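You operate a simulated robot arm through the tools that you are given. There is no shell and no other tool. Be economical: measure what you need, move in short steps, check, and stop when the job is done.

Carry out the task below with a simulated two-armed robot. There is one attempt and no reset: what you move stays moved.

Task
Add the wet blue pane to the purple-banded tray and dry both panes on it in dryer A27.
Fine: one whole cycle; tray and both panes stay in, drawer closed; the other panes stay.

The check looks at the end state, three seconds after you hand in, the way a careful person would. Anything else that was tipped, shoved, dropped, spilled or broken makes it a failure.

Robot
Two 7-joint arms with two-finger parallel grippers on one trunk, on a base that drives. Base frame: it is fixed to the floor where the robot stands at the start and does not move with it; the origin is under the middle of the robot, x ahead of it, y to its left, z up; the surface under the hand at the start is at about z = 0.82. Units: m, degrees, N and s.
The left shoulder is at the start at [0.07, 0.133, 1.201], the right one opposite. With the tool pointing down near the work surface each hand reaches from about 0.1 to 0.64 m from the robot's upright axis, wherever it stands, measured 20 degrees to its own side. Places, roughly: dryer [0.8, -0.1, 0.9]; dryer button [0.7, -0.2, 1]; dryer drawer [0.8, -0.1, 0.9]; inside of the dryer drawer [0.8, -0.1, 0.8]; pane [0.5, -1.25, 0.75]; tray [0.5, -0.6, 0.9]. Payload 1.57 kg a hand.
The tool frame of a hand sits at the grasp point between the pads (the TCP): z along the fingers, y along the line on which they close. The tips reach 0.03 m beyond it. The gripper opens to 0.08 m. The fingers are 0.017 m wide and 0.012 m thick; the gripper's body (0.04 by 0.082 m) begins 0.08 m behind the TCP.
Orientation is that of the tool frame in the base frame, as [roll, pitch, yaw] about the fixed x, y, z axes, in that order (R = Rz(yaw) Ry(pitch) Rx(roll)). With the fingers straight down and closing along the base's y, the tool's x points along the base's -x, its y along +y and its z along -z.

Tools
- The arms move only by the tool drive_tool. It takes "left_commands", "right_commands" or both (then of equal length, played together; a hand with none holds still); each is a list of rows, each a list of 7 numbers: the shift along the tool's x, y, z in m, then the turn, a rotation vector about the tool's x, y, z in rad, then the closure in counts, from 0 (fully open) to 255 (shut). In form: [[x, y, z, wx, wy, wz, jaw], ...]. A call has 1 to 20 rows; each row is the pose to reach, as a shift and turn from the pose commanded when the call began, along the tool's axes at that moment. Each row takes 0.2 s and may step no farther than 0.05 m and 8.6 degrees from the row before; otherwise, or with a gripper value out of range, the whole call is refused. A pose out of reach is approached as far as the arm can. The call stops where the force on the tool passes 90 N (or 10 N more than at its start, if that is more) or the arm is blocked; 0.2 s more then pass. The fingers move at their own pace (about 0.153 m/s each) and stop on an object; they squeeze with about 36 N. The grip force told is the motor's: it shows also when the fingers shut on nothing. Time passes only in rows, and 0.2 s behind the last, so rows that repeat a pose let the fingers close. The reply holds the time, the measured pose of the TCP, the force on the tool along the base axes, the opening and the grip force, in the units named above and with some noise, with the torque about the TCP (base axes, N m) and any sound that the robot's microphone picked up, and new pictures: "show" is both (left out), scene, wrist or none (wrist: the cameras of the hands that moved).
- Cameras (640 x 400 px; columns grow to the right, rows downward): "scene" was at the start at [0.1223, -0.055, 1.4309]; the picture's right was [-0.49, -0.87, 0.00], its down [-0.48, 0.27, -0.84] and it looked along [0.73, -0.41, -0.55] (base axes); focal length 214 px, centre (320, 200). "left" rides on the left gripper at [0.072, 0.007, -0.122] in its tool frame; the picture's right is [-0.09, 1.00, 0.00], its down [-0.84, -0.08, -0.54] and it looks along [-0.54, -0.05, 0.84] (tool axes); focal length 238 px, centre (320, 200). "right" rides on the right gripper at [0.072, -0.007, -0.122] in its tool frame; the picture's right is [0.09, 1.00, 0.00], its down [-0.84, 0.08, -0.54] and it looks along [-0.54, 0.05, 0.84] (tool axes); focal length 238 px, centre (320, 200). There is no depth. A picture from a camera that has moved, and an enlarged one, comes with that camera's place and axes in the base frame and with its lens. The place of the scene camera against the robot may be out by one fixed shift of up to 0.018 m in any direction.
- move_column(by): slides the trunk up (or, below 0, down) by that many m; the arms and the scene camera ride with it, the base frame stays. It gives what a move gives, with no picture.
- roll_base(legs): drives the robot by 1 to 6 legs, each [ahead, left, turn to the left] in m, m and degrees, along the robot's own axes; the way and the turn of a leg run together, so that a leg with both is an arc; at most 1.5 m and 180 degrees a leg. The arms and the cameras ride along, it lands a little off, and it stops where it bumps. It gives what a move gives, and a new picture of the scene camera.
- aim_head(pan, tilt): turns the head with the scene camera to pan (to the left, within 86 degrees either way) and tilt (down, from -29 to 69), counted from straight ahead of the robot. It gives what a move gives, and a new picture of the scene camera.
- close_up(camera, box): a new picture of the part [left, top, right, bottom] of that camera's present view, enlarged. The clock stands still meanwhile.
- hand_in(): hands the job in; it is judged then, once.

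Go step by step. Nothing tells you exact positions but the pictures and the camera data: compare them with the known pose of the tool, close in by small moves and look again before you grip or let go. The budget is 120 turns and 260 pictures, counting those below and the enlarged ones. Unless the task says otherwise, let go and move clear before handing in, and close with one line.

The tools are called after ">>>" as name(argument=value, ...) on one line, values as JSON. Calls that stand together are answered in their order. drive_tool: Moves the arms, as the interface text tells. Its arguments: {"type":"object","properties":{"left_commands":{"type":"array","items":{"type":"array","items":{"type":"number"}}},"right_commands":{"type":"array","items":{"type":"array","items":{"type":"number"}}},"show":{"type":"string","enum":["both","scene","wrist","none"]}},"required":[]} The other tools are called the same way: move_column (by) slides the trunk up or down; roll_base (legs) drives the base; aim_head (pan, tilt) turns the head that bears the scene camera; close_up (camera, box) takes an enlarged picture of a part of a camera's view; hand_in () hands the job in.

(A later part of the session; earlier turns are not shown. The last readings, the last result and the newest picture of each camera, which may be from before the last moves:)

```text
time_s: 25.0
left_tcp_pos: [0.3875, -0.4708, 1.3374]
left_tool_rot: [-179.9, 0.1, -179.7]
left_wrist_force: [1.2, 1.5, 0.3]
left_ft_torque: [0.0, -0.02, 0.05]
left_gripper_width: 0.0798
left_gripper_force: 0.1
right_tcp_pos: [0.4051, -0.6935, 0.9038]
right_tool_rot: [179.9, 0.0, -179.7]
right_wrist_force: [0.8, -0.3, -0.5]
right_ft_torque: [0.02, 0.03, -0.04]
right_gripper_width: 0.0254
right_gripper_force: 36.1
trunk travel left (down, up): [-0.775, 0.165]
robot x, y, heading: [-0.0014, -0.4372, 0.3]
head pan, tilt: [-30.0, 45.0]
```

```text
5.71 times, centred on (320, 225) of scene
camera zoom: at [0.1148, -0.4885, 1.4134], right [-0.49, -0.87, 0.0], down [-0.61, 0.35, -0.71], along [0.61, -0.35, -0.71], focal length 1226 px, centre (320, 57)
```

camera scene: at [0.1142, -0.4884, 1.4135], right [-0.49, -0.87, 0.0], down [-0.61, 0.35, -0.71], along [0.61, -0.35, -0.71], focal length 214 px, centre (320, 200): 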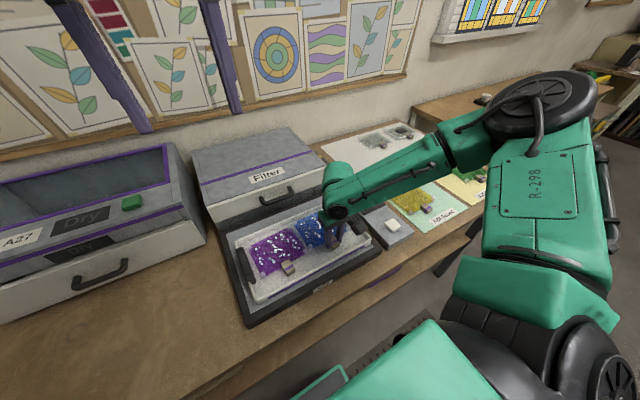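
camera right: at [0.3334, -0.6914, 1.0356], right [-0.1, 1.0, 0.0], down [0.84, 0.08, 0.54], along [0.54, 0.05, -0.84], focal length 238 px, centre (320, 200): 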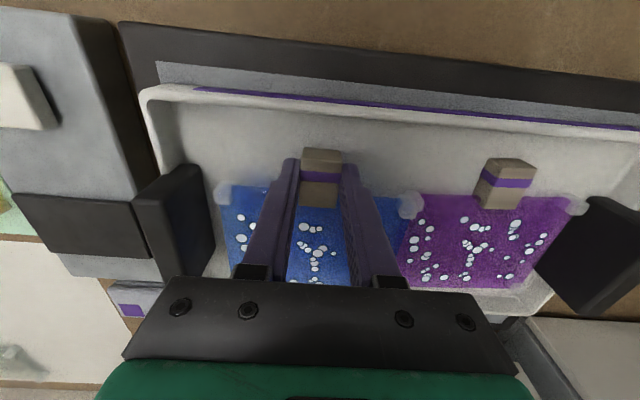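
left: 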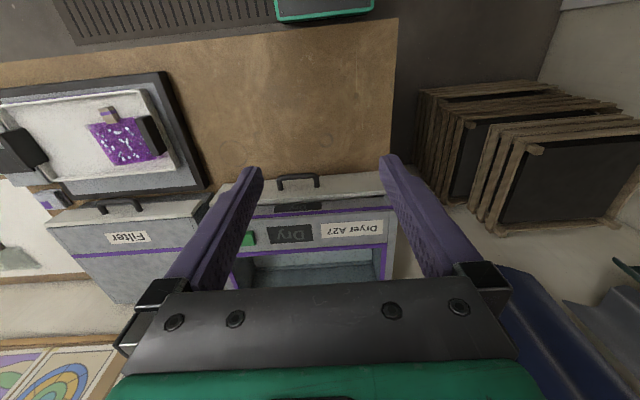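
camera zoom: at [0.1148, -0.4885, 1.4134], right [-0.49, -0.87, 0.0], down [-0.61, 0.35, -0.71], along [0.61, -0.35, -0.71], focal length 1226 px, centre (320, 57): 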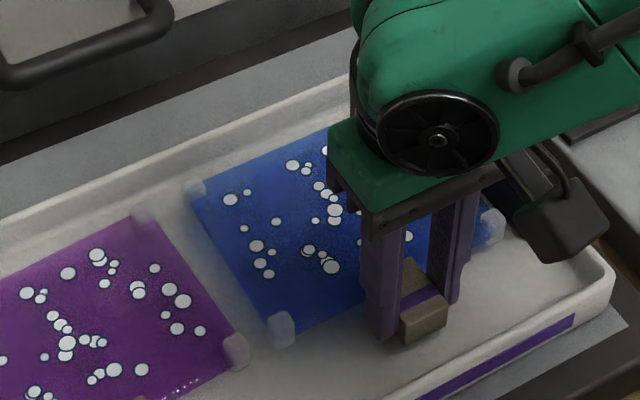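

>>> drive_tool(right_commands=[[0, 0, 0.005, 0, 0, 0, 255], [0, 0, 0.005, 0, 0, 0, 255]], show="none")

>>> close_up(camera="scene", box=[270, 190, 370, 260])

```text
time_s: 25.6
left_tcp_pos: [0.3881, -0.4702, 1.3374]
left_tool_rot: [-179.9, 0.1, -179.5]
left_wrist_force: [0.5, -0.8, 1.1]
left_ft_torque: [-0.02, 0.01, 0.0]
left_gripper_width: 0.08
left_gripper_force: 0.1
right_tcp_pos: [0.4053, -0.6919, 0.8974]
right_tool_rot: [-180.0, 0.0, -179.6]
right_wrist_force: [-0.5, -1.0, -1.4]
right_ft_torque: [-0.02, 0.08, 0.01]
right_gripper_width: 0.0253
right_gripper_force: 36.4
trunk travel left (down, up): [-0.775, 0.165]
robot x, y, heading: [0.0006, -0.4339, 0.2]
head pan, tilt: [-30.0, 45.0]
```

```text
5.71 times, centred on (320, 225) of scene
camera zoom: at [0.115, -0.4885, 1.4133], right [-0.49, -0.87, 0.0], down [-0.61, 0.35, -0.71], along [0.61, -0.35, -0.71], focal length 1226 px, centre (320, 57)
```

zoom: 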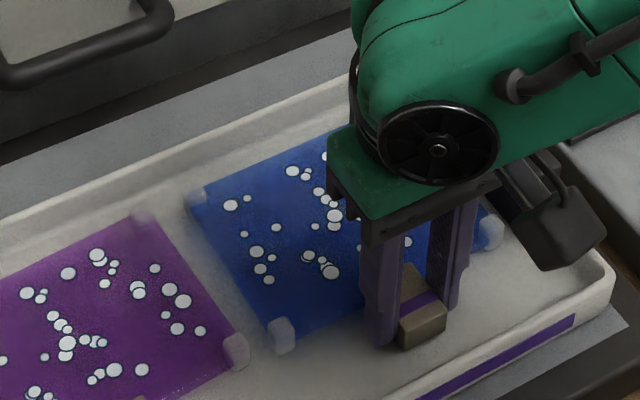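

>>> drive_tool(right_commands=[[0, 0, 0.004, 0, 0, 0, 255], [0, 0, 0.004, 0, 0, 0, 255]], show="none")

>>> drive_tool(right_commands=[[0, 0, 0.003, 0, 0, 0, 255], [0, 0, 0.003, 0, 0, 0, 255]], show="none")

>>> close_up(camera="scene", box=[270, 190, 370, 260])

>>> close_up(camera="right", box=[130, 80, 450, 280])

```text
time_s: 26.2
left_tcp_pos: [0.3878, -0.4699, 1.3371]
left_tool_rot: [-180.0, 0.1, -179.6]
left_wrist_force: [0.9, 0.2, -0.3]
left_ft_torque: [0.03, 0.01, 0.01]
left_gripper_width: 0.0798
left_gripper_force: 0.1
right_tcp_pos: [0.4043, -0.6932, 0.8936]
right_tool_rot: [-179.9, 0.1, -179.6]
right_wrist_force: [0.0, -0.3, 0.5]
right_ft_torque: [-0.1, -0.23, 0.0]
right_gripper_width: 0.0251
right_gripper_force: 35.7
trunk travel left (down, up): [-0.775, 0.165]
robot x, y, heading: [0.0019, -0.4315, 0.4]
head pan, tilt: [-30.0, 45.0]
```

```text
time_s: 26.8
left_tcp_pos: [0.3856, -0.4696, 1.3375]
left_tool_rot: [-180.0, 0.2, -179.6]
left_wrist_force: [-0.7, -0.4, 1.2]
left_ft_torque: [0.02, -0.03, 0.02]
left_gripper_width: 0.08
left_gripper_force: 0.1
right_tcp_pos: [0.4048, -0.6925, 0.8935]
right_tool_rot: [-179.9, 0.3, -179.6]
right_wrist_force: [3.3, -5.8, 26.6]
right_ft_torque: [-0.15, 0.08, 0.0]
right_gripper_width: 0.0255
right_gripper_force: 36.1
trunk travel left (down, up): [-0.775, 0.165]
robot x, y, heading: [-0.0001, -0.4373, 0.3]
head pan, tilt: [-30.0, 45.0]
```

```text
5.71 times, centred on (320, 225) of scene
camera zoom: at [0.1119, -0.4878, 1.414], right [-0.49, -0.87, 0.0], down [-0.61, 0.35, -0.71], along [0.62, -0.35, -0.71], focal length 1226 px, centre (320, 57)
```

zoom: 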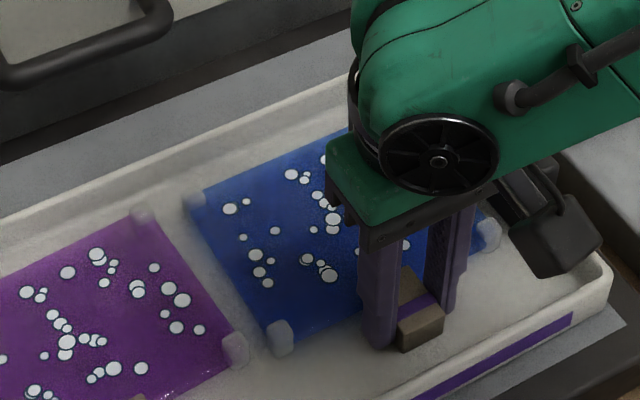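

```text
2.00 times, centred on (290, 180) of right
camera zoom: at [0.3331, -0.7007, 1.016], right [-0.1, 1.0, 0.0], down [0.83, 0.08, 0.55], along [0.55, 0.05, -0.84], focal length 477 px, centre (380, 240)
```

zoom: 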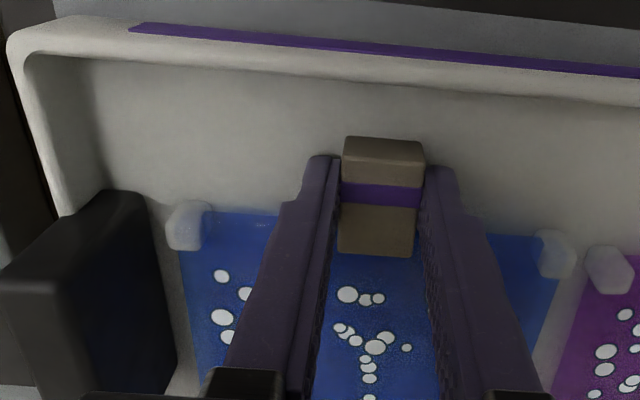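

The blue pane is resting on the tray floor between the purple pane and the handle. I'll unload, open and lift off.

>>> drive_tool(right_commands=[[0, 0, -0.003, 0, 0, 0, 255], [0, 0, -0.003, 0, 0, 0, 130], [0, 0, -0.003, 0, 0, 0, 130], [0, 0, -0.003, 0, 0, 0, 130], [0, 0, -0.03, 0, 0, 0, 130], [0, 0, -0.07, 0, 0, 0, 130], [0, 0, -0.11, 0, 0, 0, 130], [0, 0, -0.15, 0, 0, 0, 130], [0, 0, -0.15, 0, 0, 0, 0]], show="both")

>>> close_up(camera="scene", box=[200, 150, 420, 330])

```text
time_s: 28.8
left_tcp_pos: [0.3885, -0.4705, 1.3369]
left_tool_rot: [179.9, -0.1, -179.5]
left_wrist_force: [-0.3, 0.2, -0.2]
left_ft_torque: [0.01, 0.04, 0.0]
left_gripper_width: 0.08
left_gripper_force: 0.0
right_tcp_pos: [0.4058, -0.6934, 1.041]
right_tool_rot: [180.0, 0.0, -179.7]
right_wrist_force: [0.1, 0.6, -1.3]
right_ft_torque: [0.02, -0.02, -0.02]
right_gripper_width: 0.0799
right_gripper_force: 0.0
trunk travel left (down, up): [-0.775, 0.165]
robot x, y, heading: [-0.0042, -0.4368, 0.4]
head pan, tilt: [-30.0, 45.0]
camera scene: at [0.1151, -0.4885, 1.4133], right [-0.49, -0.87, 0.0], down [-0.61, 0.35, -0.71], along [0.61, -0.35, -0.71], focal length 214 px, centre (320, 200)
camera right: at [0.3353, -0.701, 1.1634], right [-0.1, 1.0, 0.0], down [0.84, 0.08, 0.54], along [0.54, 0.05, -0.84], focal length 238 px, centre (320, 200)
```

scene: 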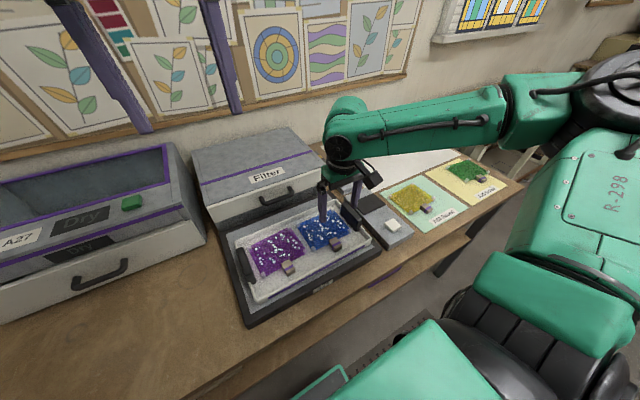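
right: 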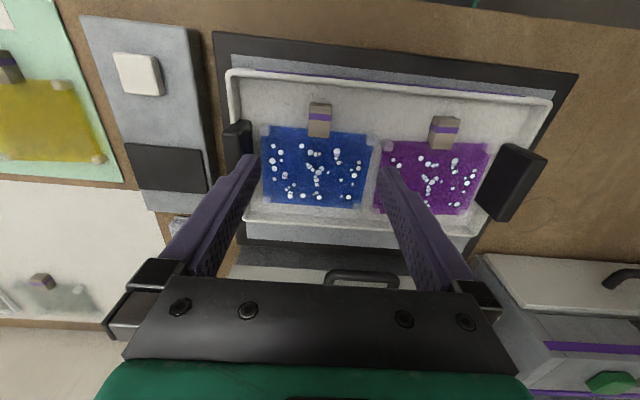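

```text
2.22 times, centred on (310, 240) of scene
camera zoom: at [0.1151, -0.4885, 1.4133], right [-0.49, -0.87, 0.0], down [-0.61, 0.35, -0.71], along [0.61, -0.35, -0.71], focal length 477 px, centre (342, 111)
```

zoom: 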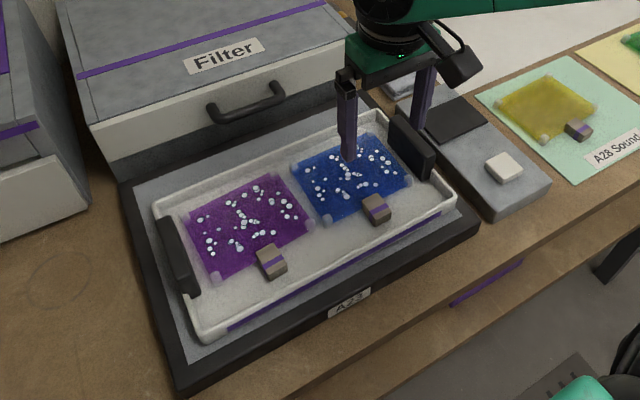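

Both panes lie flat on the tray. Next, the dryer drawer: I'll raise the right hand, drive left and inspect the dryer.

>>> drive_tool(right_commands=[[0, 0, -0.05, 0, 0, 0, 0], [0, 0, -0.1, 0, 0, 0, 0], [0, 0, -0.15, 0, 0, 0, 0], [0, 0, -0.2, 0, 0, 0, 0]], show="none")

>>> roll_base(legs=[[0, 0.43, 0]])

>>> aim_head(pan=-10, tilt=40)

>>> close_up(camera="right", box=[0, 0, 640, 400])

>>> close_up(camera="left", box=[0, 0, 640, 400])

```text
time_s: 29.8
left_tcp_pos: [0.3869, -0.4695, 1.3376]
left_tool_rot: [-179.9, 0.1, -179.6]
left_wrist_force: [0.6, -0.1, -0.4]
left_ft_torque: [-0.02, 0.01, 0.01]
left_gripper_width: 0.0801
left_gripper_force: 0.0
right_tcp_pos: [0.4049, -0.6914, 1.2416]
right_tool_rot: [-180.0, 0.0, -179.7]
right_wrist_force: [-0.7, -0.3, 0.3]
right_ft_torque: [-0.03, -0.02, 0.0]
right_gripper_width: 0.0799
right_gripper_force: 0.0
trunk travel left (down, up): [-0.775, 0.165]
robot x, y, heading: [-0.0023, -0.438, 0.3]
head pan, tilt: [-30.0, 45.0]
```

```text
time_s: 32.4
left_tcp_pos: [0.3855, -0.0421, 1.338]
left_tool_rot: [-180.0, 0.1, -179.4]
left_wrist_force: [-1.0, -0.4, 1.8]
left_ft_torque: [0.01, -0.02, 0.0]
left_gripper_width: 0.0796
left_gripper_force: 0.1
right_tcp_pos: [0.4022, -0.264, 1.241]
right_tool_rot: [179.9, 0.1, -179.7]
right_wrist_force: [0.1, 0.4, -0.4]
right_ft_torque: [0.02, -0.02, 0.02]
right_gripper_width: 0.0799
right_gripper_force: 0.1
trunk travel left (down, up): [-0.775, 0.165]
robot x, y, heading: [0.002, -0.0065, 0.5]
head pan, tilt: [-30.0, 45.0]
camera scene: at [0.112, -0.0615, 1.4133], right [-0.49, -0.87, 0.0], down [-0.62, 0.35, -0.71], along [0.61, -0.35, -0.71], focal length 214 px, centre (320, 200)
```

scene: 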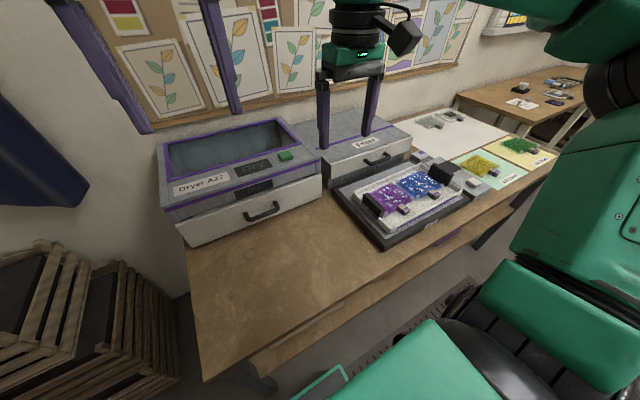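

```text
time_s: 33.2
left_tcp_pos: [0.3852, -0.0405, 1.337]
left_tool_rot: [-179.9, 0.1, -179.4]
left_wrist_force: [-0.5, -0.4, -0.4]
left_ft_torque: [0.0, -0.01, 0.02]
left_gripper_width: 0.08
left_gripper_force: 0.1
right_tcp_pos: [0.4026, -0.263, 1.2413]
right_tool_rot: [180.0, -0.1, -179.6]
right_wrist_force: [0.8, -1.0, 0.9]
right_ft_torque: [0.03, 0.02, 0.01]
right_gripper_width: 0.0799
right_gripper_force: 0.1
trunk travel left (down, up): [-0.775, 0.165]
robot x, y, heading: [-0.005, -0.0097, 0.2]
head pan, tilt: [-10.0, 40.0]
camera scene: at [0.125, -0.0331, 1.4206], right [-0.17, -0.99, 0.0], down [-0.63, 0.11, -0.77], along [0.76, -0.13, -0.64], focal length 214 px, centre (320, 200)
```

scene: 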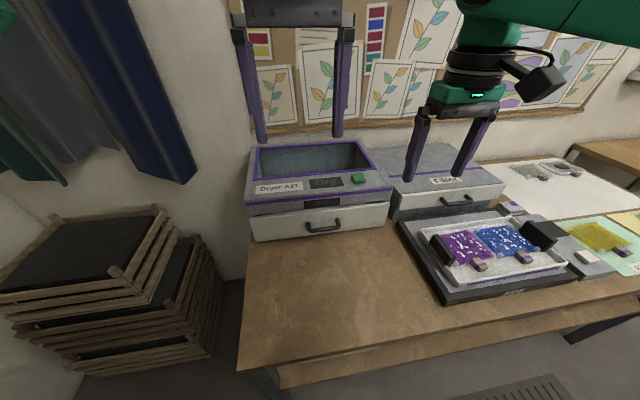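

```text
1.00 times, centred on (320, 200) of right (not enlarged: the box is as wide or as high as the picture)
camera zoom: at [0.3322, -0.2709, 1.3639], right [-0.1, 0.99, 0.0], down [0.84, 0.08, 0.54], along [0.54, 0.05, -0.84], focal length 238 px, centre (320, 200)
```

zoom: 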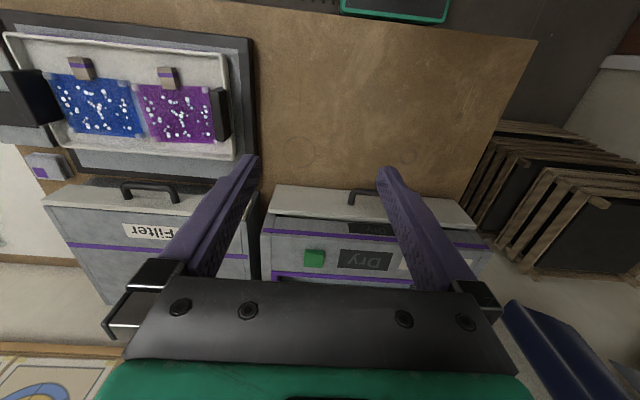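

```text
1.00 times, centred on (320, 200) of left (not enlarged: the box is as wide or as high as the picture)
camera zoom: at [0.3124, -0.0329, 1.4604], right [0.08, 1.0, 0.0], down [0.84, -0.07, 0.54], along [0.54, -0.05, -0.84], focal length 238 px, centre (320, 200)
```

zoom: 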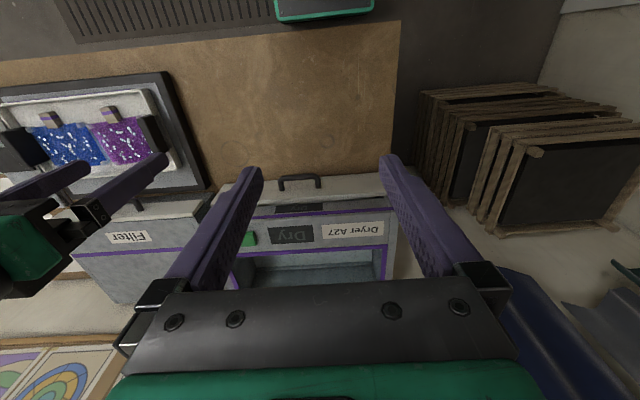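

The drawer handle computes to about (0.63,−0.127,0.87) from three cameras. I'll look at it closely.

>>> close_up(camera="scene", box=[240, 140, 400, 250])

>>> close_up(camera="left", box=[200, 150, 400, 290])

```text
3.64 times, centred on (320, 195) of scene
camera zoom: at [0.125, -0.0331, 1.4206], right [-0.17, -0.99, 0.0], down [-0.63, 0.11, -0.77], along [0.76, -0.13, -0.64], focal length 780 px, centre (320, 218)
```

zoom: 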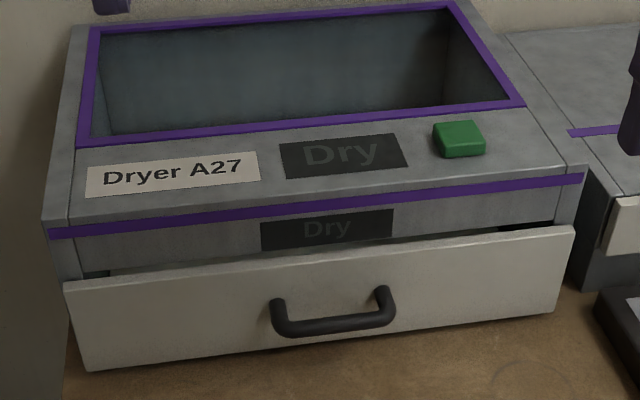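

```text
2.86 times, centred on (300, 220) of left
camera zoom: at [0.3124, -0.0329, 1.4604], right [0.08, 1.0, 0.0], down [0.84, -0.07, 0.54], along [0.54, -0.05, -0.84], focal length 681 px, centre (377, 143)
```

zoom: 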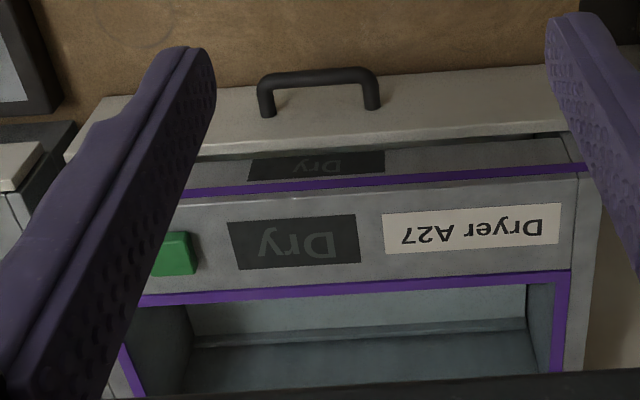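

The bar handle projects about 35 mm, leaving room for a closed finger pair behind it. I'll edge forward 6 cm for reach, then bring the closed right fingers above the gap.

>>> roll_base(legs=[[0.06, 0, 0]])

>>> drive_tool(right_commands=[[-0.03, 0.02, 0.0, 0, 0, 0, 255], [-0.06, 0.04, 0.0, 0, 0, 0, 255], [-0.09, 0.06, 0.0, 0, 0, 0, 255], [-0.12, 0.08, 0.0, 0, 0, 0, 255], [-0.15, 0.1, 0.0, 0, 0, 0, 255], [-0.17, 0.12, 0.02, 0, 0, 0, 255], [-0.17, 0.135, 0.06, 0, 0, 0, 255], [-0.17, 0.135, 0.1, 0, 0, 0, 255], [-0.17, 0.135, 0.14, 0, 0, 0, 255], [-0.17, 0.135, 0.18, 0, 0, 0, 255], [-0.17, 0.135, 0.22, 0, 0, 0, 255], [-0.17, 0.135, 0.22, 0, 0, 0, 255]], show="both")

```text
time_s: 34.2
left_tcp_pos: [0.4353, -0.0411, 1.3399]
left_tool_rot: [-180.0, 0.4, -179.5]
left_wrist_force: [-0.1, -1.3, 0.5]
left_ft_torque: [0.0, -0.08, -0.01]
left_gripper_width: 0.0798
left_gripper_force: 0.2
right_tcp_pos: [0.455, -0.262, 1.244]
right_tool_rot: [-179.9, 0.3, -179.5]
right_wrist_force: [-1.1, 0.4, 0.5]
right_ft_torque: [0.0, -0.06, 0.03]
right_gripper_width: 0.0799
right_gripper_force: 0.0
trunk travel left (down, up): [-0.775, 0.165]
robot x, y, heading: [0.0533, -0.0069, 0.4]
head pan, tilt: [-10.0, 40.0]
camera scene: at [0.1751, -0.0334, 1.4216], right [-0.17, -0.99, 0.0], down [-0.63, 0.11, -0.77], along [0.76, -0.13, -0.64], focal length 214 px, centre (320, 200)
```

scene: 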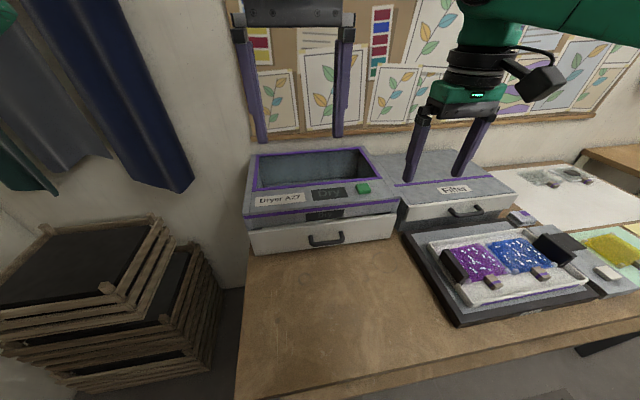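

```text
time_s: 36.8
left_tcp_pos: [0.4438, -0.0402, 1.3379]
left_tool_rot: [-179.8, 0.1, -179.6]
left_wrist_force: [-0.3, 0.0, -0.8]
left_ft_torque: [0.02, -0.03, -0.02]
left_gripper_width: 0.0801
left_gripper_force: 0.2
right_tcp_pos: [0.5828, -0.1574, 1.0301]
right_tool_rot: [180.0, 0.1, -179.5]
right_wrist_force: [0.6, 0.2, 0.4]
right_ft_torque: [-0.02, 0.0, -0.01]
right_gripper_width: 0.0
right_gripper_force: 21.7
right hand out of reach, approached as far as the arm can: row 4, 5, 6, 7, 8, 9, 10, 11, 12
trunk travel left (down, up): [-0.775, 0.165]
robot x, y, heading: [0.0567, -0.0106, -0.0]
head pan, tilt: [-10.0, 40.0]
camera scene: at [0.1843, -0.0333, 1.4206], right [-0.17, -0.99, 0.0], down [-0.63, 0.11, -0.77], along [0.76, -0.13, -0.64], focal length 214 px, centre (320, 200)
camera right: at [0.5126, -0.1666, 1.1523], right [-0.1, 0.99, 0.0], down [0.84, 0.08, 0.54], along [0.54, 0.06, -0.84], focal length 238 px, centre (320, 200)
```

scene: 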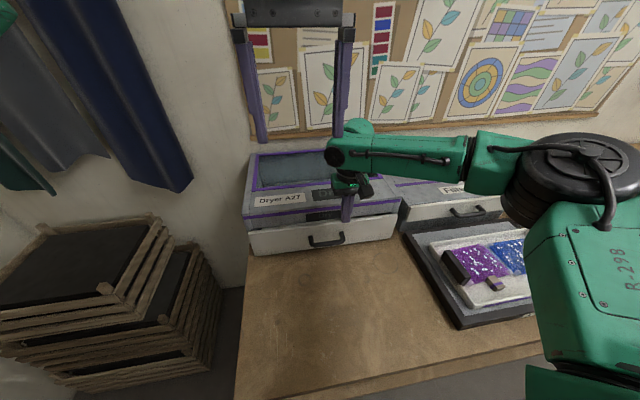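
right: 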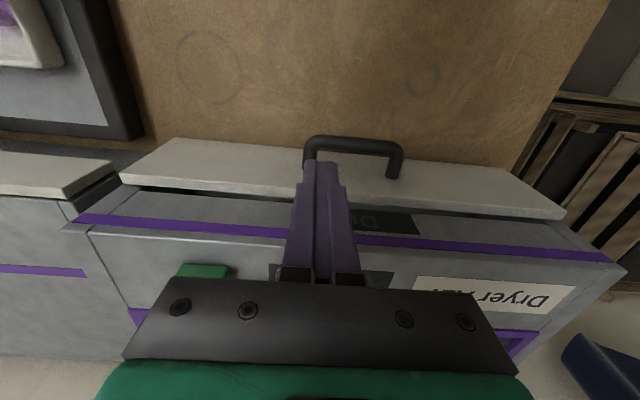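

The handle is at about (0.61,−0.12), a bit beyond reach at this height. I'll look at base-to-table clearance before moving closer.

>>> aim_head(pan=20, tilt=69)

```text
time_s: 37.8
left_tcp_pos: [0.444, -0.0406, 1.3363]
left_tool_rot: [-180.0, 0.0, -179.6]
left_wrist_force: [-0.1, -0.3, 0.4]
left_ft_torque: [0.04, -0.02, -0.02]
left_gripper_width: 0.0801
left_gripper_force: 0.0
right_tcp_pos: [0.5845, -0.158, 1.0304]
right_tool_rot: [180.0, 0.2, -179.4]
right_wrist_force: [-0.2, 0.4, 0.3]
right_ft_torque: [-0.02, 0.0, -0.01]
right_gripper_width: 0.0
right_gripper_force: 21.6
trunk travel left (down, up): [-0.775, 0.165]
robot x, y, heading: [0.057, -0.0099, 0.0]
head pan, tilt: [20.0, 68.8]
camera scene: at [0.1532, 0.0003, 1.3845], right [0.35, -0.94, 0.0], down [-0.87, -0.32, -0.36], along [0.34, 0.13, -0.93], focal length 214 px, centre (320, 200)
```

scene: 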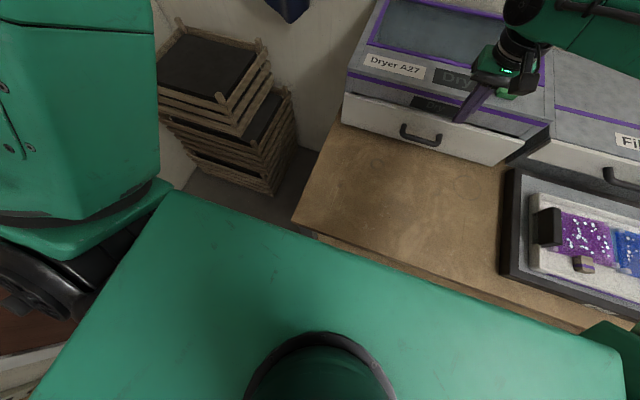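

>>> drive_tool(right_commands=[[0.02, 0.03, 0.0, 0, 0, 0, 255], [0.03, 0.03, 0.03, 0, -0.1, 0, 255], [0.03, 0.03, 0.05, 0, -0.2, 0, 255], [0.03, 0.03, 0.06, 0, -0.3, 0, 255], [0.03, 0.03, 0.06, 0, -0.3, 0, 255]], show="wrist")

>>> aim_head(pan=-10, tilt=45)

```text
time_s: 39.0
left_tcp_pos: [0.4442, -0.0407, 1.3372]
left_tool_rot: [-179.8, 0.1, -179.6]
left_wrist_force: [0.6, 0.3, 0.1]
left_ft_torque: [0.0, 0.04, 0.01]
left_gripper_width: 0.0798
left_gripper_force: 0.0
right_tcp_pos: [0.5518, -0.1303, 0.9689]
right_tool_rot: [179.9, 17.3, -179.5]
right_wrist_force: [0.9, 0.5, 0.2]
right_ft_torque: [-0.02, 0.04, 0.02]
right_gripper_width: 0.0
right_gripper_force: 21.6
trunk travel left (down, up): [-0.775, 0.165]
robot x, y, heading: [0.0546, -0.01, 0.1]
head pan, tilt: [20.0, 68.8]
camera right: at [0.4484, -0.1386, 1.0652], right [-0.1, 1.0, -0.03], down [0.64, 0.08, 0.77], along [0.76, 0.06, -0.64], focal length 238 px, centre (320, 200)
```

right: 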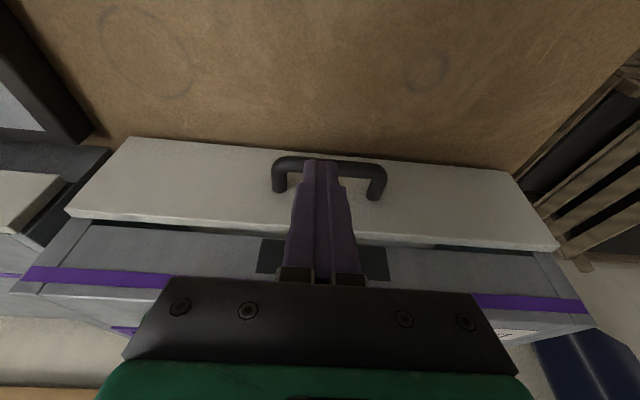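

```text
time_s: 39.9
left_tcp_pos: [0.4437, -0.0404, 1.3387]
left_tool_rot: [-179.9, 0.0, -179.6]
left_wrist_force: [0.0, 0.2, 0.1]
left_ft_torque: [0.02, -0.05, 0.0]
left_gripper_width: 0.0803
left_gripper_force: 0.0
right_tcp_pos: [0.5533, -0.1299, 0.9696]
right_tool_rot: [-179.9, 17.2, -179.5]
right_wrist_force: [0.2, -0.3, 0.0]
right_ft_torque: [0.01, -0.02, 0.02]
right_gripper_width: 0.0002
right_gripper_force: 20.9
trunk travel left (down, up): [-0.775, 0.165]
robot x, y, heading: [0.0583, -0.0074, 0.7]
head pan, tilt: [-10.0, 45.0]
camera scene: at [0.1807, -0.0325, 1.4133], right [-0.17, -0.99, 0.0], down [-0.7, 0.12, -0.71], along [0.7, -0.12, -0.71], focal length 214 px, centre (320, 200)
```

scene: 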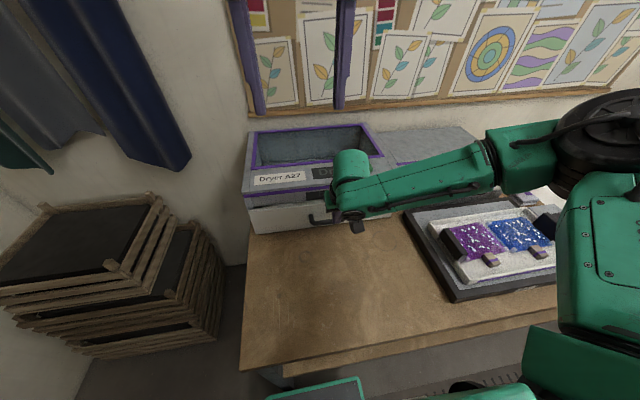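

Closed fingers are in front of the handle, tilted 17° forward. Bar is at about (0.612,−0.117,0.88); I'll bring the fingertips just above the gap behind it.

>>> drive_tool(right_commands=[[-0.02, 0.006, 0.012, 0, 0, 0, 255], [-0.04, 0.012, 0.03, 0, 0, 0, 255], [-0.051, 0.012, 0.046, 0, 0, 0, 255], [-0.051, 0.012, 0.046, 0, 0, 0, 255]], show="wrist")

>>> close_up(camera="scene", box=[240, 140, 420, 260])

>>> close_up(camera="left", box=[180, 120, 420, 300])

```text
time_s: 40.9
left_tcp_pos: [0.4447, -0.0404, 1.3369]
left_tool_rot: [-179.9, 0.1, -179.5]
left_wrist_force: [-0.1, -0.2, 0.2]
left_ft_torque: [-0.03, -0.02, 0.01]
left_gripper_width: 0.0798
left_gripper_force: 0.0
right_tcp_pos: [0.5968, -0.1347, 0.9516]
right_tool_rot: [179.9, 17.2, -179.6]
right_wrist_force: [-0.8, 0.2, 0.1]
right_ft_torque: [0.02, -0.03, -0.03]
right_gripper_width: 0.0
right_gripper_force: 21.1
right hand out of reach, approached as far as the arm can: row 2, 3, 4
trunk travel left (down, up): [-0.775, 0.165]
robot x, y, heading: [0.0541, -0.0101, 0.5]
head pan, tilt: [-10.0, 45.0]
camera right: at [0.4929, -0.1429, 1.0475], right [-0.1, 0.99, -0.03], down [0.64, 0.08, 0.77], along [0.76, 0.06, -0.64], focal length 238 px, centre (320, 200)
```

right: 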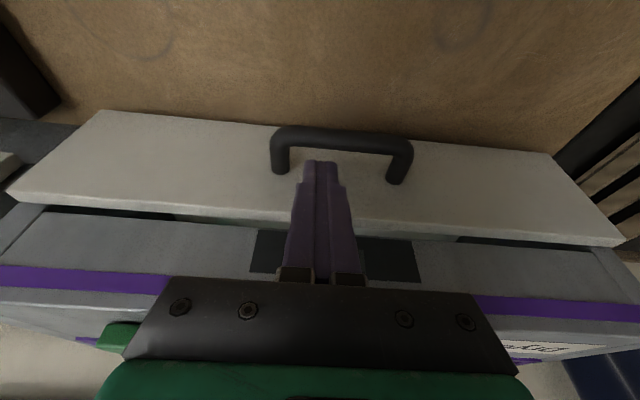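

```text
3.33 times, centred on (330, 200) of scene
camera zoom: at [0.1812, -0.0323, 1.4133], right [-0.17, -0.99, 0.0], down [-0.7, 0.12, -0.71], along [0.7, -0.12, -0.71], focal length 715 px, centre (287, 200)
```

zoom: 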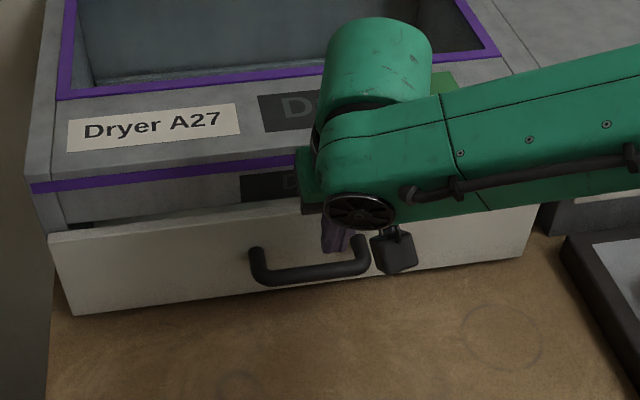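

```text
2.22 times, centred on (300, 210) of left
camera zoom: at [0.3719, -0.0328, 1.4605], right [0.08, 1.0, 0.0], down [0.84, -0.07, 0.54], along [0.54, -0.05, -0.84], focal length 530 px, centre (364, 178)
```

zoom: 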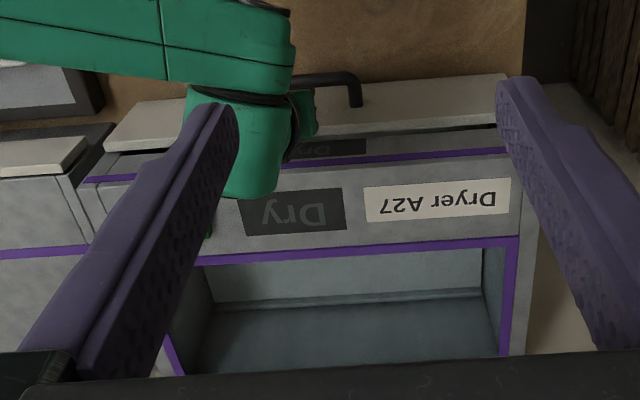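

Hand needs a few more centimetres; I'll lift slightly, roll forward 5 cm and retry.

>>> roll_base(legs=[[0.05, 0, 0]])

>>> close_up(camera="right", box=[160, 60, 480, 260])

```text
time_s: 41.8
left_tcp_pos: [0.462, -0.0299, 1.3382]
left_tool_rot: [-179.9, 0.2, -177.8]
left_wrist_force: [0.1, 0.4, -0.3]
left_ft_torque: [0.01, -0.03, 0.0]
left_gripper_width: 0.0798
left_gripper_force: 0.1
right_tcp_pos: [0.6162, -0.1189, 0.9538]
right_tool_rot: [179.9, 17.4, -177.7]
right_wrist_force: [-5.1, -0.5, 2.4]
right_ft_torque: [-0.08, 0.18, -0.04]
right_gripper_width: 0.0
right_gripper_force: 21.7
trunk travel left (down, up): [-0.775, 0.165]
robot x, y, heading: [0.0769, -0.0099, 2.2]
head pan, tilt: [-10.0, 45.0]
camera scene: at [0.1982, -0.0299, 1.4136], right [-0.13, -0.99, 0.0], down [-0.7, 0.1, -0.71], along [0.7, -0.1, -0.71], focal length 214 px, centre (320, 200)
```

scene: 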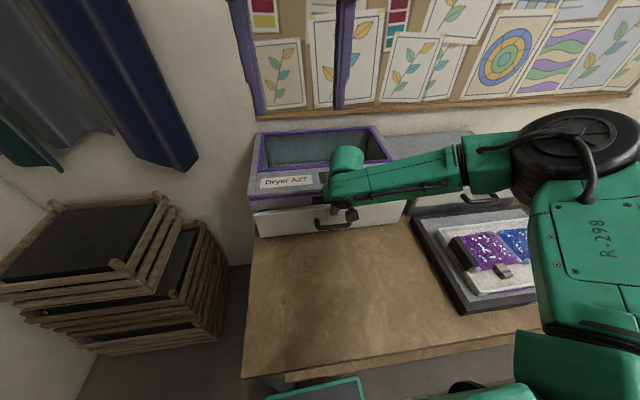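

```text
2.00 times, centred on (320, 160) of right
camera zoom: at [0.514, -0.1307, 1.0486], right [-0.13, 0.99, -0.03], down [0.63, 0.1, 0.77], along [0.76, 0.08, -0.64], focal length 477 px, centre (320, 280)
```

zoom: 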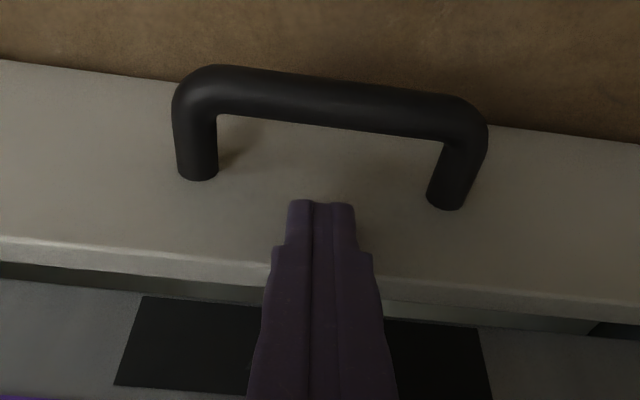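

The base stopped short and turned about 2°, with a slight push on the hand. I'll back off a touch and straighten.

>>> roll_base(legs=[[-0.02, 0, -2.0]])

>>> close_up(camera="scene", box=[240, 120, 420, 240])

>>> aim_head(pan=30, tilt=60)

```text
time_s: 42.6
left_tcp_pos: [0.4483, -0.0423, 1.3347]
left_tool_rot: [-179.9, -0.2, -179.8]
left_wrist_force: [0.9, 0.0, 0.1]
left_ft_torque: [0.02, 0.06, -0.02]
left_gripper_width: 0.08
left_gripper_force: 0.1
right_tcp_pos: [0.5984, -0.1376, 0.9495]
right_tool_rot: [-180.0, 17.1, -179.7]
right_wrist_force: [0.6, 0.2, -0.3]
right_ft_torque: [0.01, 0.03, 0.0]
right_gripper_width: 0.0002
right_gripper_force: 21.7
trunk travel left (down, up): [-0.775, 0.165]
robot x, y, heading: [0.0582, -0.0119, 0.3]
head pan, tilt: [-10.0, 45.0]
camera scene: at [0.1851, -0.0342, 1.4128], right [-0.17, -0.99, 0.0], down [-0.7, 0.12, -0.7], along [0.69, -0.12, -0.71], focal length 214 px, centre (320, 200)
```

scene: 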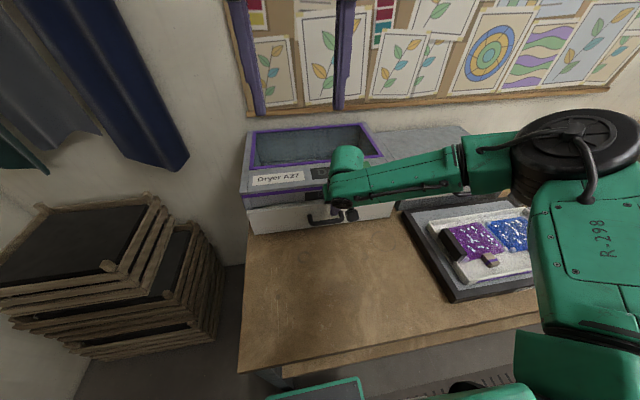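

```text
3.33 times, centred on (330, 180) of scene
camera zoom: at [0.1851, -0.0342, 1.4128], right [-0.17, -0.99, 0.0], down [-0.7, 0.12, -0.7], along [0.69, -0.12, -0.71], focal length 715 px, centre (287, 267)
```

zoom: 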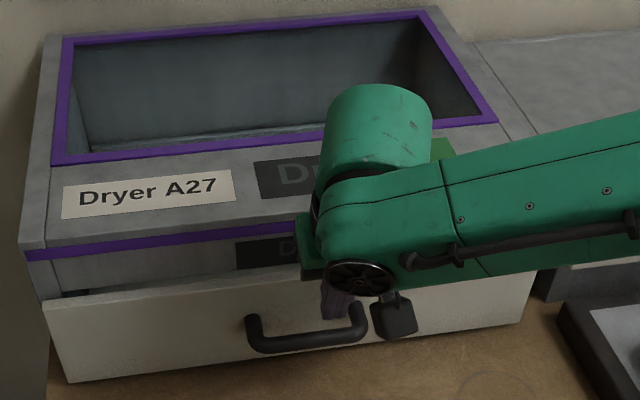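

```text
time_s: 43.7
left_tcp_pos: [0.4422, -0.045, 1.3365]
left_tool_rot: [-179.9, 0.2, -179.7]
left_wrist_force: [-0.3, -0.1, 0.0]
left_ft_torque: [0.02, -0.01, 0.01]
left_gripper_width: 0.0797
left_gripper_force: 0.1
right_tcp_pos: [0.5944, -0.1375, 0.9537]
right_tool_rot: [180.0, 17.3, -179.7]
right_wrist_force: [0.1, 0.3, 0.3]
right_ft_torque: [0.01, 0.02, -0.01]
right_gripper_width: 0.0
right_gripper_force: 21.0
trunk travel left (down, up): [-0.775, 0.165]
robot x, y, heading: [0.0556, -0.0118, 0.2]
head pan, tilt: [30.0, 60.0]
camera scene: at [0.1572, 0.0118, 1.3939], right [0.5, -0.86, 0.0], down [-0.75, -0.44, -0.5], along [0.43, 0.25, -0.87], focal length 214 px, centre (320, 200)
```

scene: 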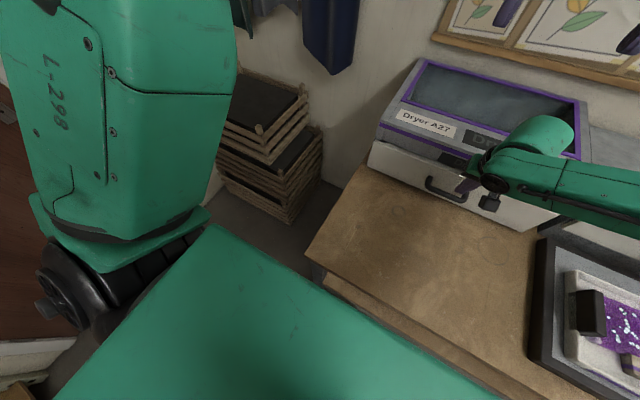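

The contact was the fingertips meeting the drawer panel (gap behind the bar is only ~22 mm). I'll instead straddle the bar with the fingers closing fore-aft. Raise, straighten, move forward, and turn the hand 90°.

>>> drive_tool(right_commands=[[0.03, 0, -0.03, 0, 0, 0, 255], [0.06, 0, -0.06, 0, 0.1, 0, 200], [0.06, 0, -0.1, 0, 0.2, 0, 100], [0.06, 0, -0.13, 0, 0.3, 0, 100], [0.06, 0, -0.13, 0, 0.3, 0, 100]], show="none")

>>> roll_base(legs=[[0.05, 0, 0]])

>>> drive_tool(right_commands=[[0, 0, 0, 0, 0, 0.143, 110], [0, 0, 0, 0, 0, 0.286, 110], [0, 0, 0, 0, 0, 0.428, 110], [0, 0, 0, 0, 0, 0.571, 110], [0, 0, 0, 0, 0, 0.714, 110], [0, 0, 0, 0, 0, 0.857, 110], [0, 0, 0, 0, 0, 1.0, 110], [0, 0, 0, 0, 0, 1.142, 110], [0, 0, 0, 0, 0, 1.285, 110], [0, 0, 0, 0, 0, 1.428, 110], [0, 0, 0, 0, 0, 1.571, 110], [0, 0, 0, 0, 0, 1.571, 110]], show="both")

```text
time_s: 44.9
left_tcp_pos: [0.4429, -0.0444, 1.3364]
left_tool_rot: [-180.0, 0.1, -179.8]
left_wrist_force: [-0.7, -0.3, -0.5]
left_ft_torque: [-0.01, -0.05, -0.03]
left_gripper_width: 0.0799
left_gripper_force: 0.1
right_tcp_pos: [0.4992, -0.1397, 1.0584]
right_tool_rot: [179.8, 0.1, -179.7]
right_wrist_force: [0.2, -0.5, 0.4]
right_ft_torque: [0.01, 0.03, -0.01]
right_gripper_width: 0.0486
right_gripper_force: 0.0
trunk travel left (down, up): [-0.775, 0.165]
robot x, y, heading: [0.0573, -0.0093, 0.1]
head pan, tilt: [30.0, 60.0]
```

```text
time_s: 46.0
left_tcp_pos: [0.4671, -0.0338, 1.3358]
left_tool_rot: [179.9, -0.1, -177.3]
left_wrist_force: [-0.1, -0.3, -0.3]
left_ft_torque: [0.02, 0.04, 0.01]
left_gripper_width: 0.0799
left_gripper_force: 0.1
right_tcp_pos: [0.5271, -0.1265, 1.0571]
right_tool_rot: [180.0, 0.0, -177.1]
right_wrist_force: [0.8, 0.1, -0.3]
right_ft_torque: [-0.01, -0.01, 0.01]
right_gripper_width: 0.0488
right_gripper_force: 0.0
trunk travel left (down, up): [-0.775, 0.165]
robot x, y, heading: [0.076, -0.018, 2.7]
head pan, tilt: [30.0, 60.0]
stopped in leg 1: the robot was blocked; the commanded pose is now the measured one
camera scene: at [0.1785, 0.0093, 1.3937], right [0.54, -0.84, 0.0], down [-0.73, -0.47, -0.5], along [0.42, 0.27, -0.87], focal length 214 px, centre (320, 200)
```

scene: 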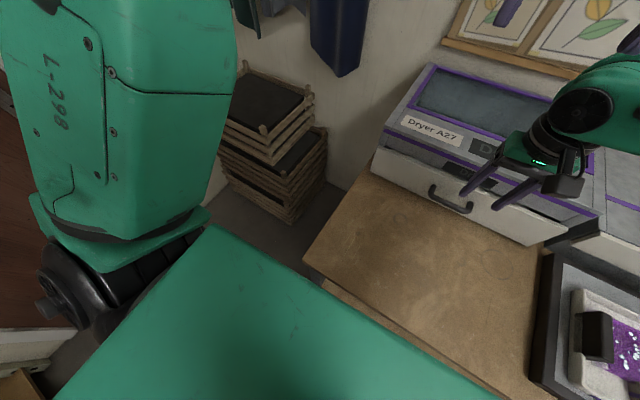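

```text
time_s: 48.6
left_tcp_pos: [0.4641, -0.0337, 1.3368]
left_tool_rot: [-179.9, 0.0, -177.2]
left_wrist_force: [0.6, 0.6, 0.1]
left_ft_torque: [-0.02, -0.02, 0.0]
left_gripper_width: 0.08
left_gripper_force: 0.1
right_tcp_pos: [0.5253, -0.1261, 1.058]
right_tool_rot: [179.9, -0.1, 92.6]
right_wrist_force: [0.0, 0.1, -0.6]
right_ft_torque: [0.01, 0.0, -0.01]
right_gripper_width: 0.0454
right_gripper_force: 0.1
trunk travel left (down, up): [-0.775, 0.165]
robot x, y, heading: [0.0774, -0.0183, 2.7]
head pan, tilt: [30.0, 60.0]
camera scene: at [0.1761, 0.0096, 1.3939], right [0.54, -0.84, 0.0], down [-0.73, -0.47, -0.5], along [0.42, 0.27, -0.87], focal length 214 px, centre (320, 200)
camera right: at [0.5158, -0.0565, 1.1807], right [0.99, 0.14, 0.0], down [0.12, -0.83, 0.54], along [0.08, -0.54, -0.84], focal length 238 px, centre (320, 200)
```

scene: 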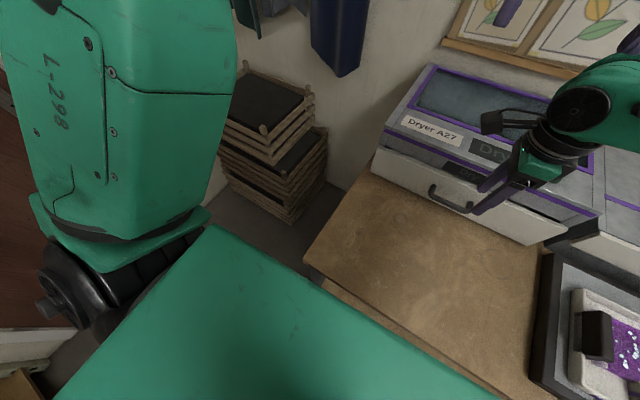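
right: 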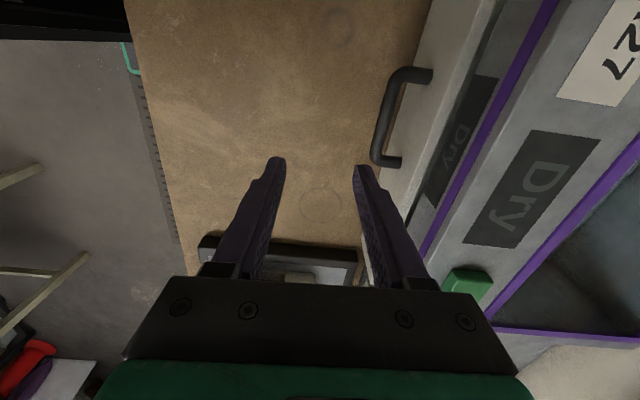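

The base is against the table at x≈0.077, so I'll back off a hair and straighten; the hand rotation worked and shows the handle from the side.

>>> roll_base(legs=[[-0.012, 0, -2.5]])

>>> drive_tool(right_commands=[[0, 0.02, 0.02, 0, 0, 0, 110], [0, 0.03, 0.05, 0, 0, 0, 110], [0, 0.03, 0.09, 0, 0, 0, 110], [0, 0.03, 0.09, 0, 0, 0, 110]], show="wrist")

```text
time_s: 49.4
left_tcp_pos: [0.4564, -0.0502, 1.3361]
left_tool_rot: [-179.9, -0.1, -179.7]
left_wrist_force: [0.3, -0.3, -0.3]
left_ft_torque: [0.02, 0.03, 0.0]
left_gripper_width: 0.0799
left_gripper_force: 0.0
right_tcp_pos: [0.5098, -0.1448, 1.0579]
right_tool_rot: [-179.8, 0.0, 90.3]
right_wrist_force: [-0.2, 0.8, -0.1]
right_ft_torque: [0.04, 0.07, 0.04]
right_gripper_width: 0.0454
right_gripper_force: 0.1
trunk travel left (down, up): [-0.775, 0.165]
robot x, y, heading: [0.0651, -0.0175, 0.1]
head pan, tilt: [30.0, 60.0]
camera scene: at [0.1694, 0.0065, 1.3935], right [0.5, -0.86, 0.0], down [-0.75, -0.44, -0.5], along [0.43, 0.25, -0.87], focal length 214 px, centre (320, 200)
```

scene: 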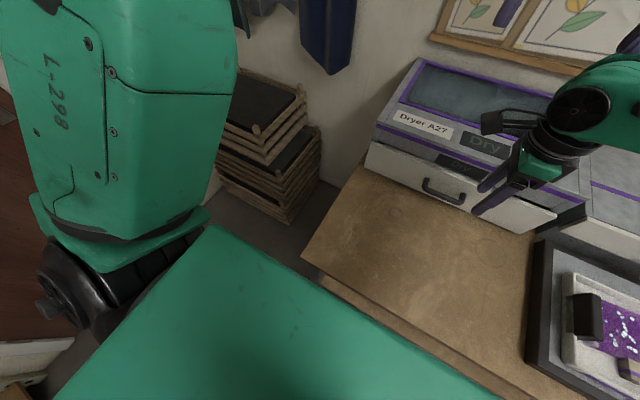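

```text
time_s: 50.4
left_tcp_pos: [0.4513, -0.0501, 1.3369]
left_tool_rot: [-179.9, 0.0, -179.7]
left_wrist_force: [0.1, -0.2, -0.6]
left_ft_torque: [0.0, 0.02, -0.01]
left_gripper_width: 0.0799
left_gripper_force: 0.0
right_tcp_pos: [0.5373, -0.1462, 0.9674]
right_tool_rot: [179.9, -0.1, 90.3]
right_wrist_force: [-0.7, 0.2, -1.0]
right_ft_torque: [0.01, 0.0, 0.0]
right_gripper_width: 0.0455
right_gripper_force: 0.1
trunk travel left (down, up): [-0.775, 0.165]
robot x, y, heading: [0.0639, -0.0189, 0.2]
head pan, tilt: [30.0, 60.0]
camera right: at [0.5309, -0.0762, 1.0901], right [1.0, 0.1, 0.0], down [0.08, -0.84, 0.54], along [0.05, -0.54, -0.84], focal length 238 px, centre (320, 200)
```

right: 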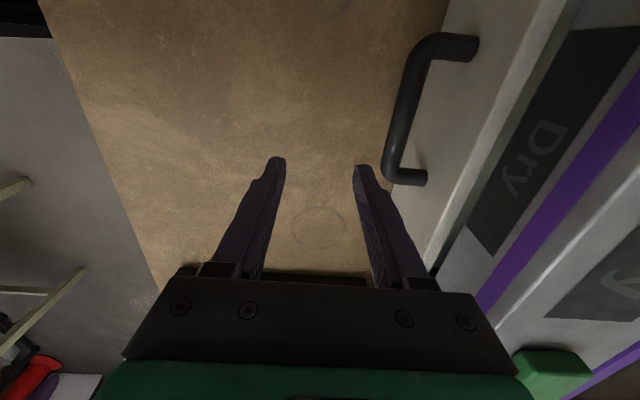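

Bar runs y −0.177…−0.066 at x≈0.61, panel face x≈0.64. I'll move above it centred, then check.

>>> drive_tool(right_commands=[[0.012, 0.03, 0.0, 0, 0, 0, 110], [0.026, 0.06, 0.0, 0, 0, 0, 110], [0.026, 0.063, 0.03, 0, 0, 0, 110], [0.026, 0.063, 0.03, 0, 0, 0, 110]], show="wrist")

```text
time_s: 51.4
left_tcp_pos: [0.451, -0.0516, 1.3371]
left_tool_rot: [-180.0, -0.1, -179.6]
left_wrist_force: [0.3, -0.3, -1.0]
left_ft_torque: [0.02, 0.0, 0.03]
left_gripper_width: 0.0801
left_gripper_force: 0.0
right_tcp_pos: [0.5581, -0.1539, 0.9582]
right_tool_rot: [179.9, -0.1, 90.4]
right_wrist_force: [0.4, 0.5, -0.3]
right_ft_torque: [0.0, -0.02, 0.02]
right_gripper_width: 0.0454
right_gripper_force: 0.1
right hand out of reach, approached as far as the arm can: row 1, 2, 3, 4
trunk travel left (down, up): [-0.775, 0.165]
robot x, y, heading: [0.0635, -0.0141, -0.0]
head pan, tilt: [30.0, 60.0]
camera right: at [0.5521, -0.0841, 1.0812], right [1.0, 0.1, 0.0], down [0.08, -0.84, 0.54], along [0.06, -0.54, -0.84], focal length 238 px, centre (320, 200)
```

right: 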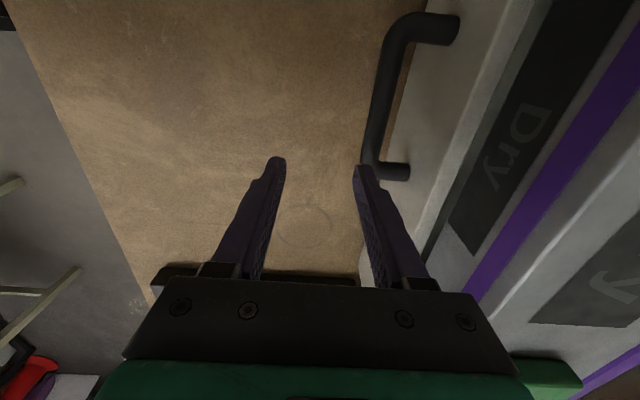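

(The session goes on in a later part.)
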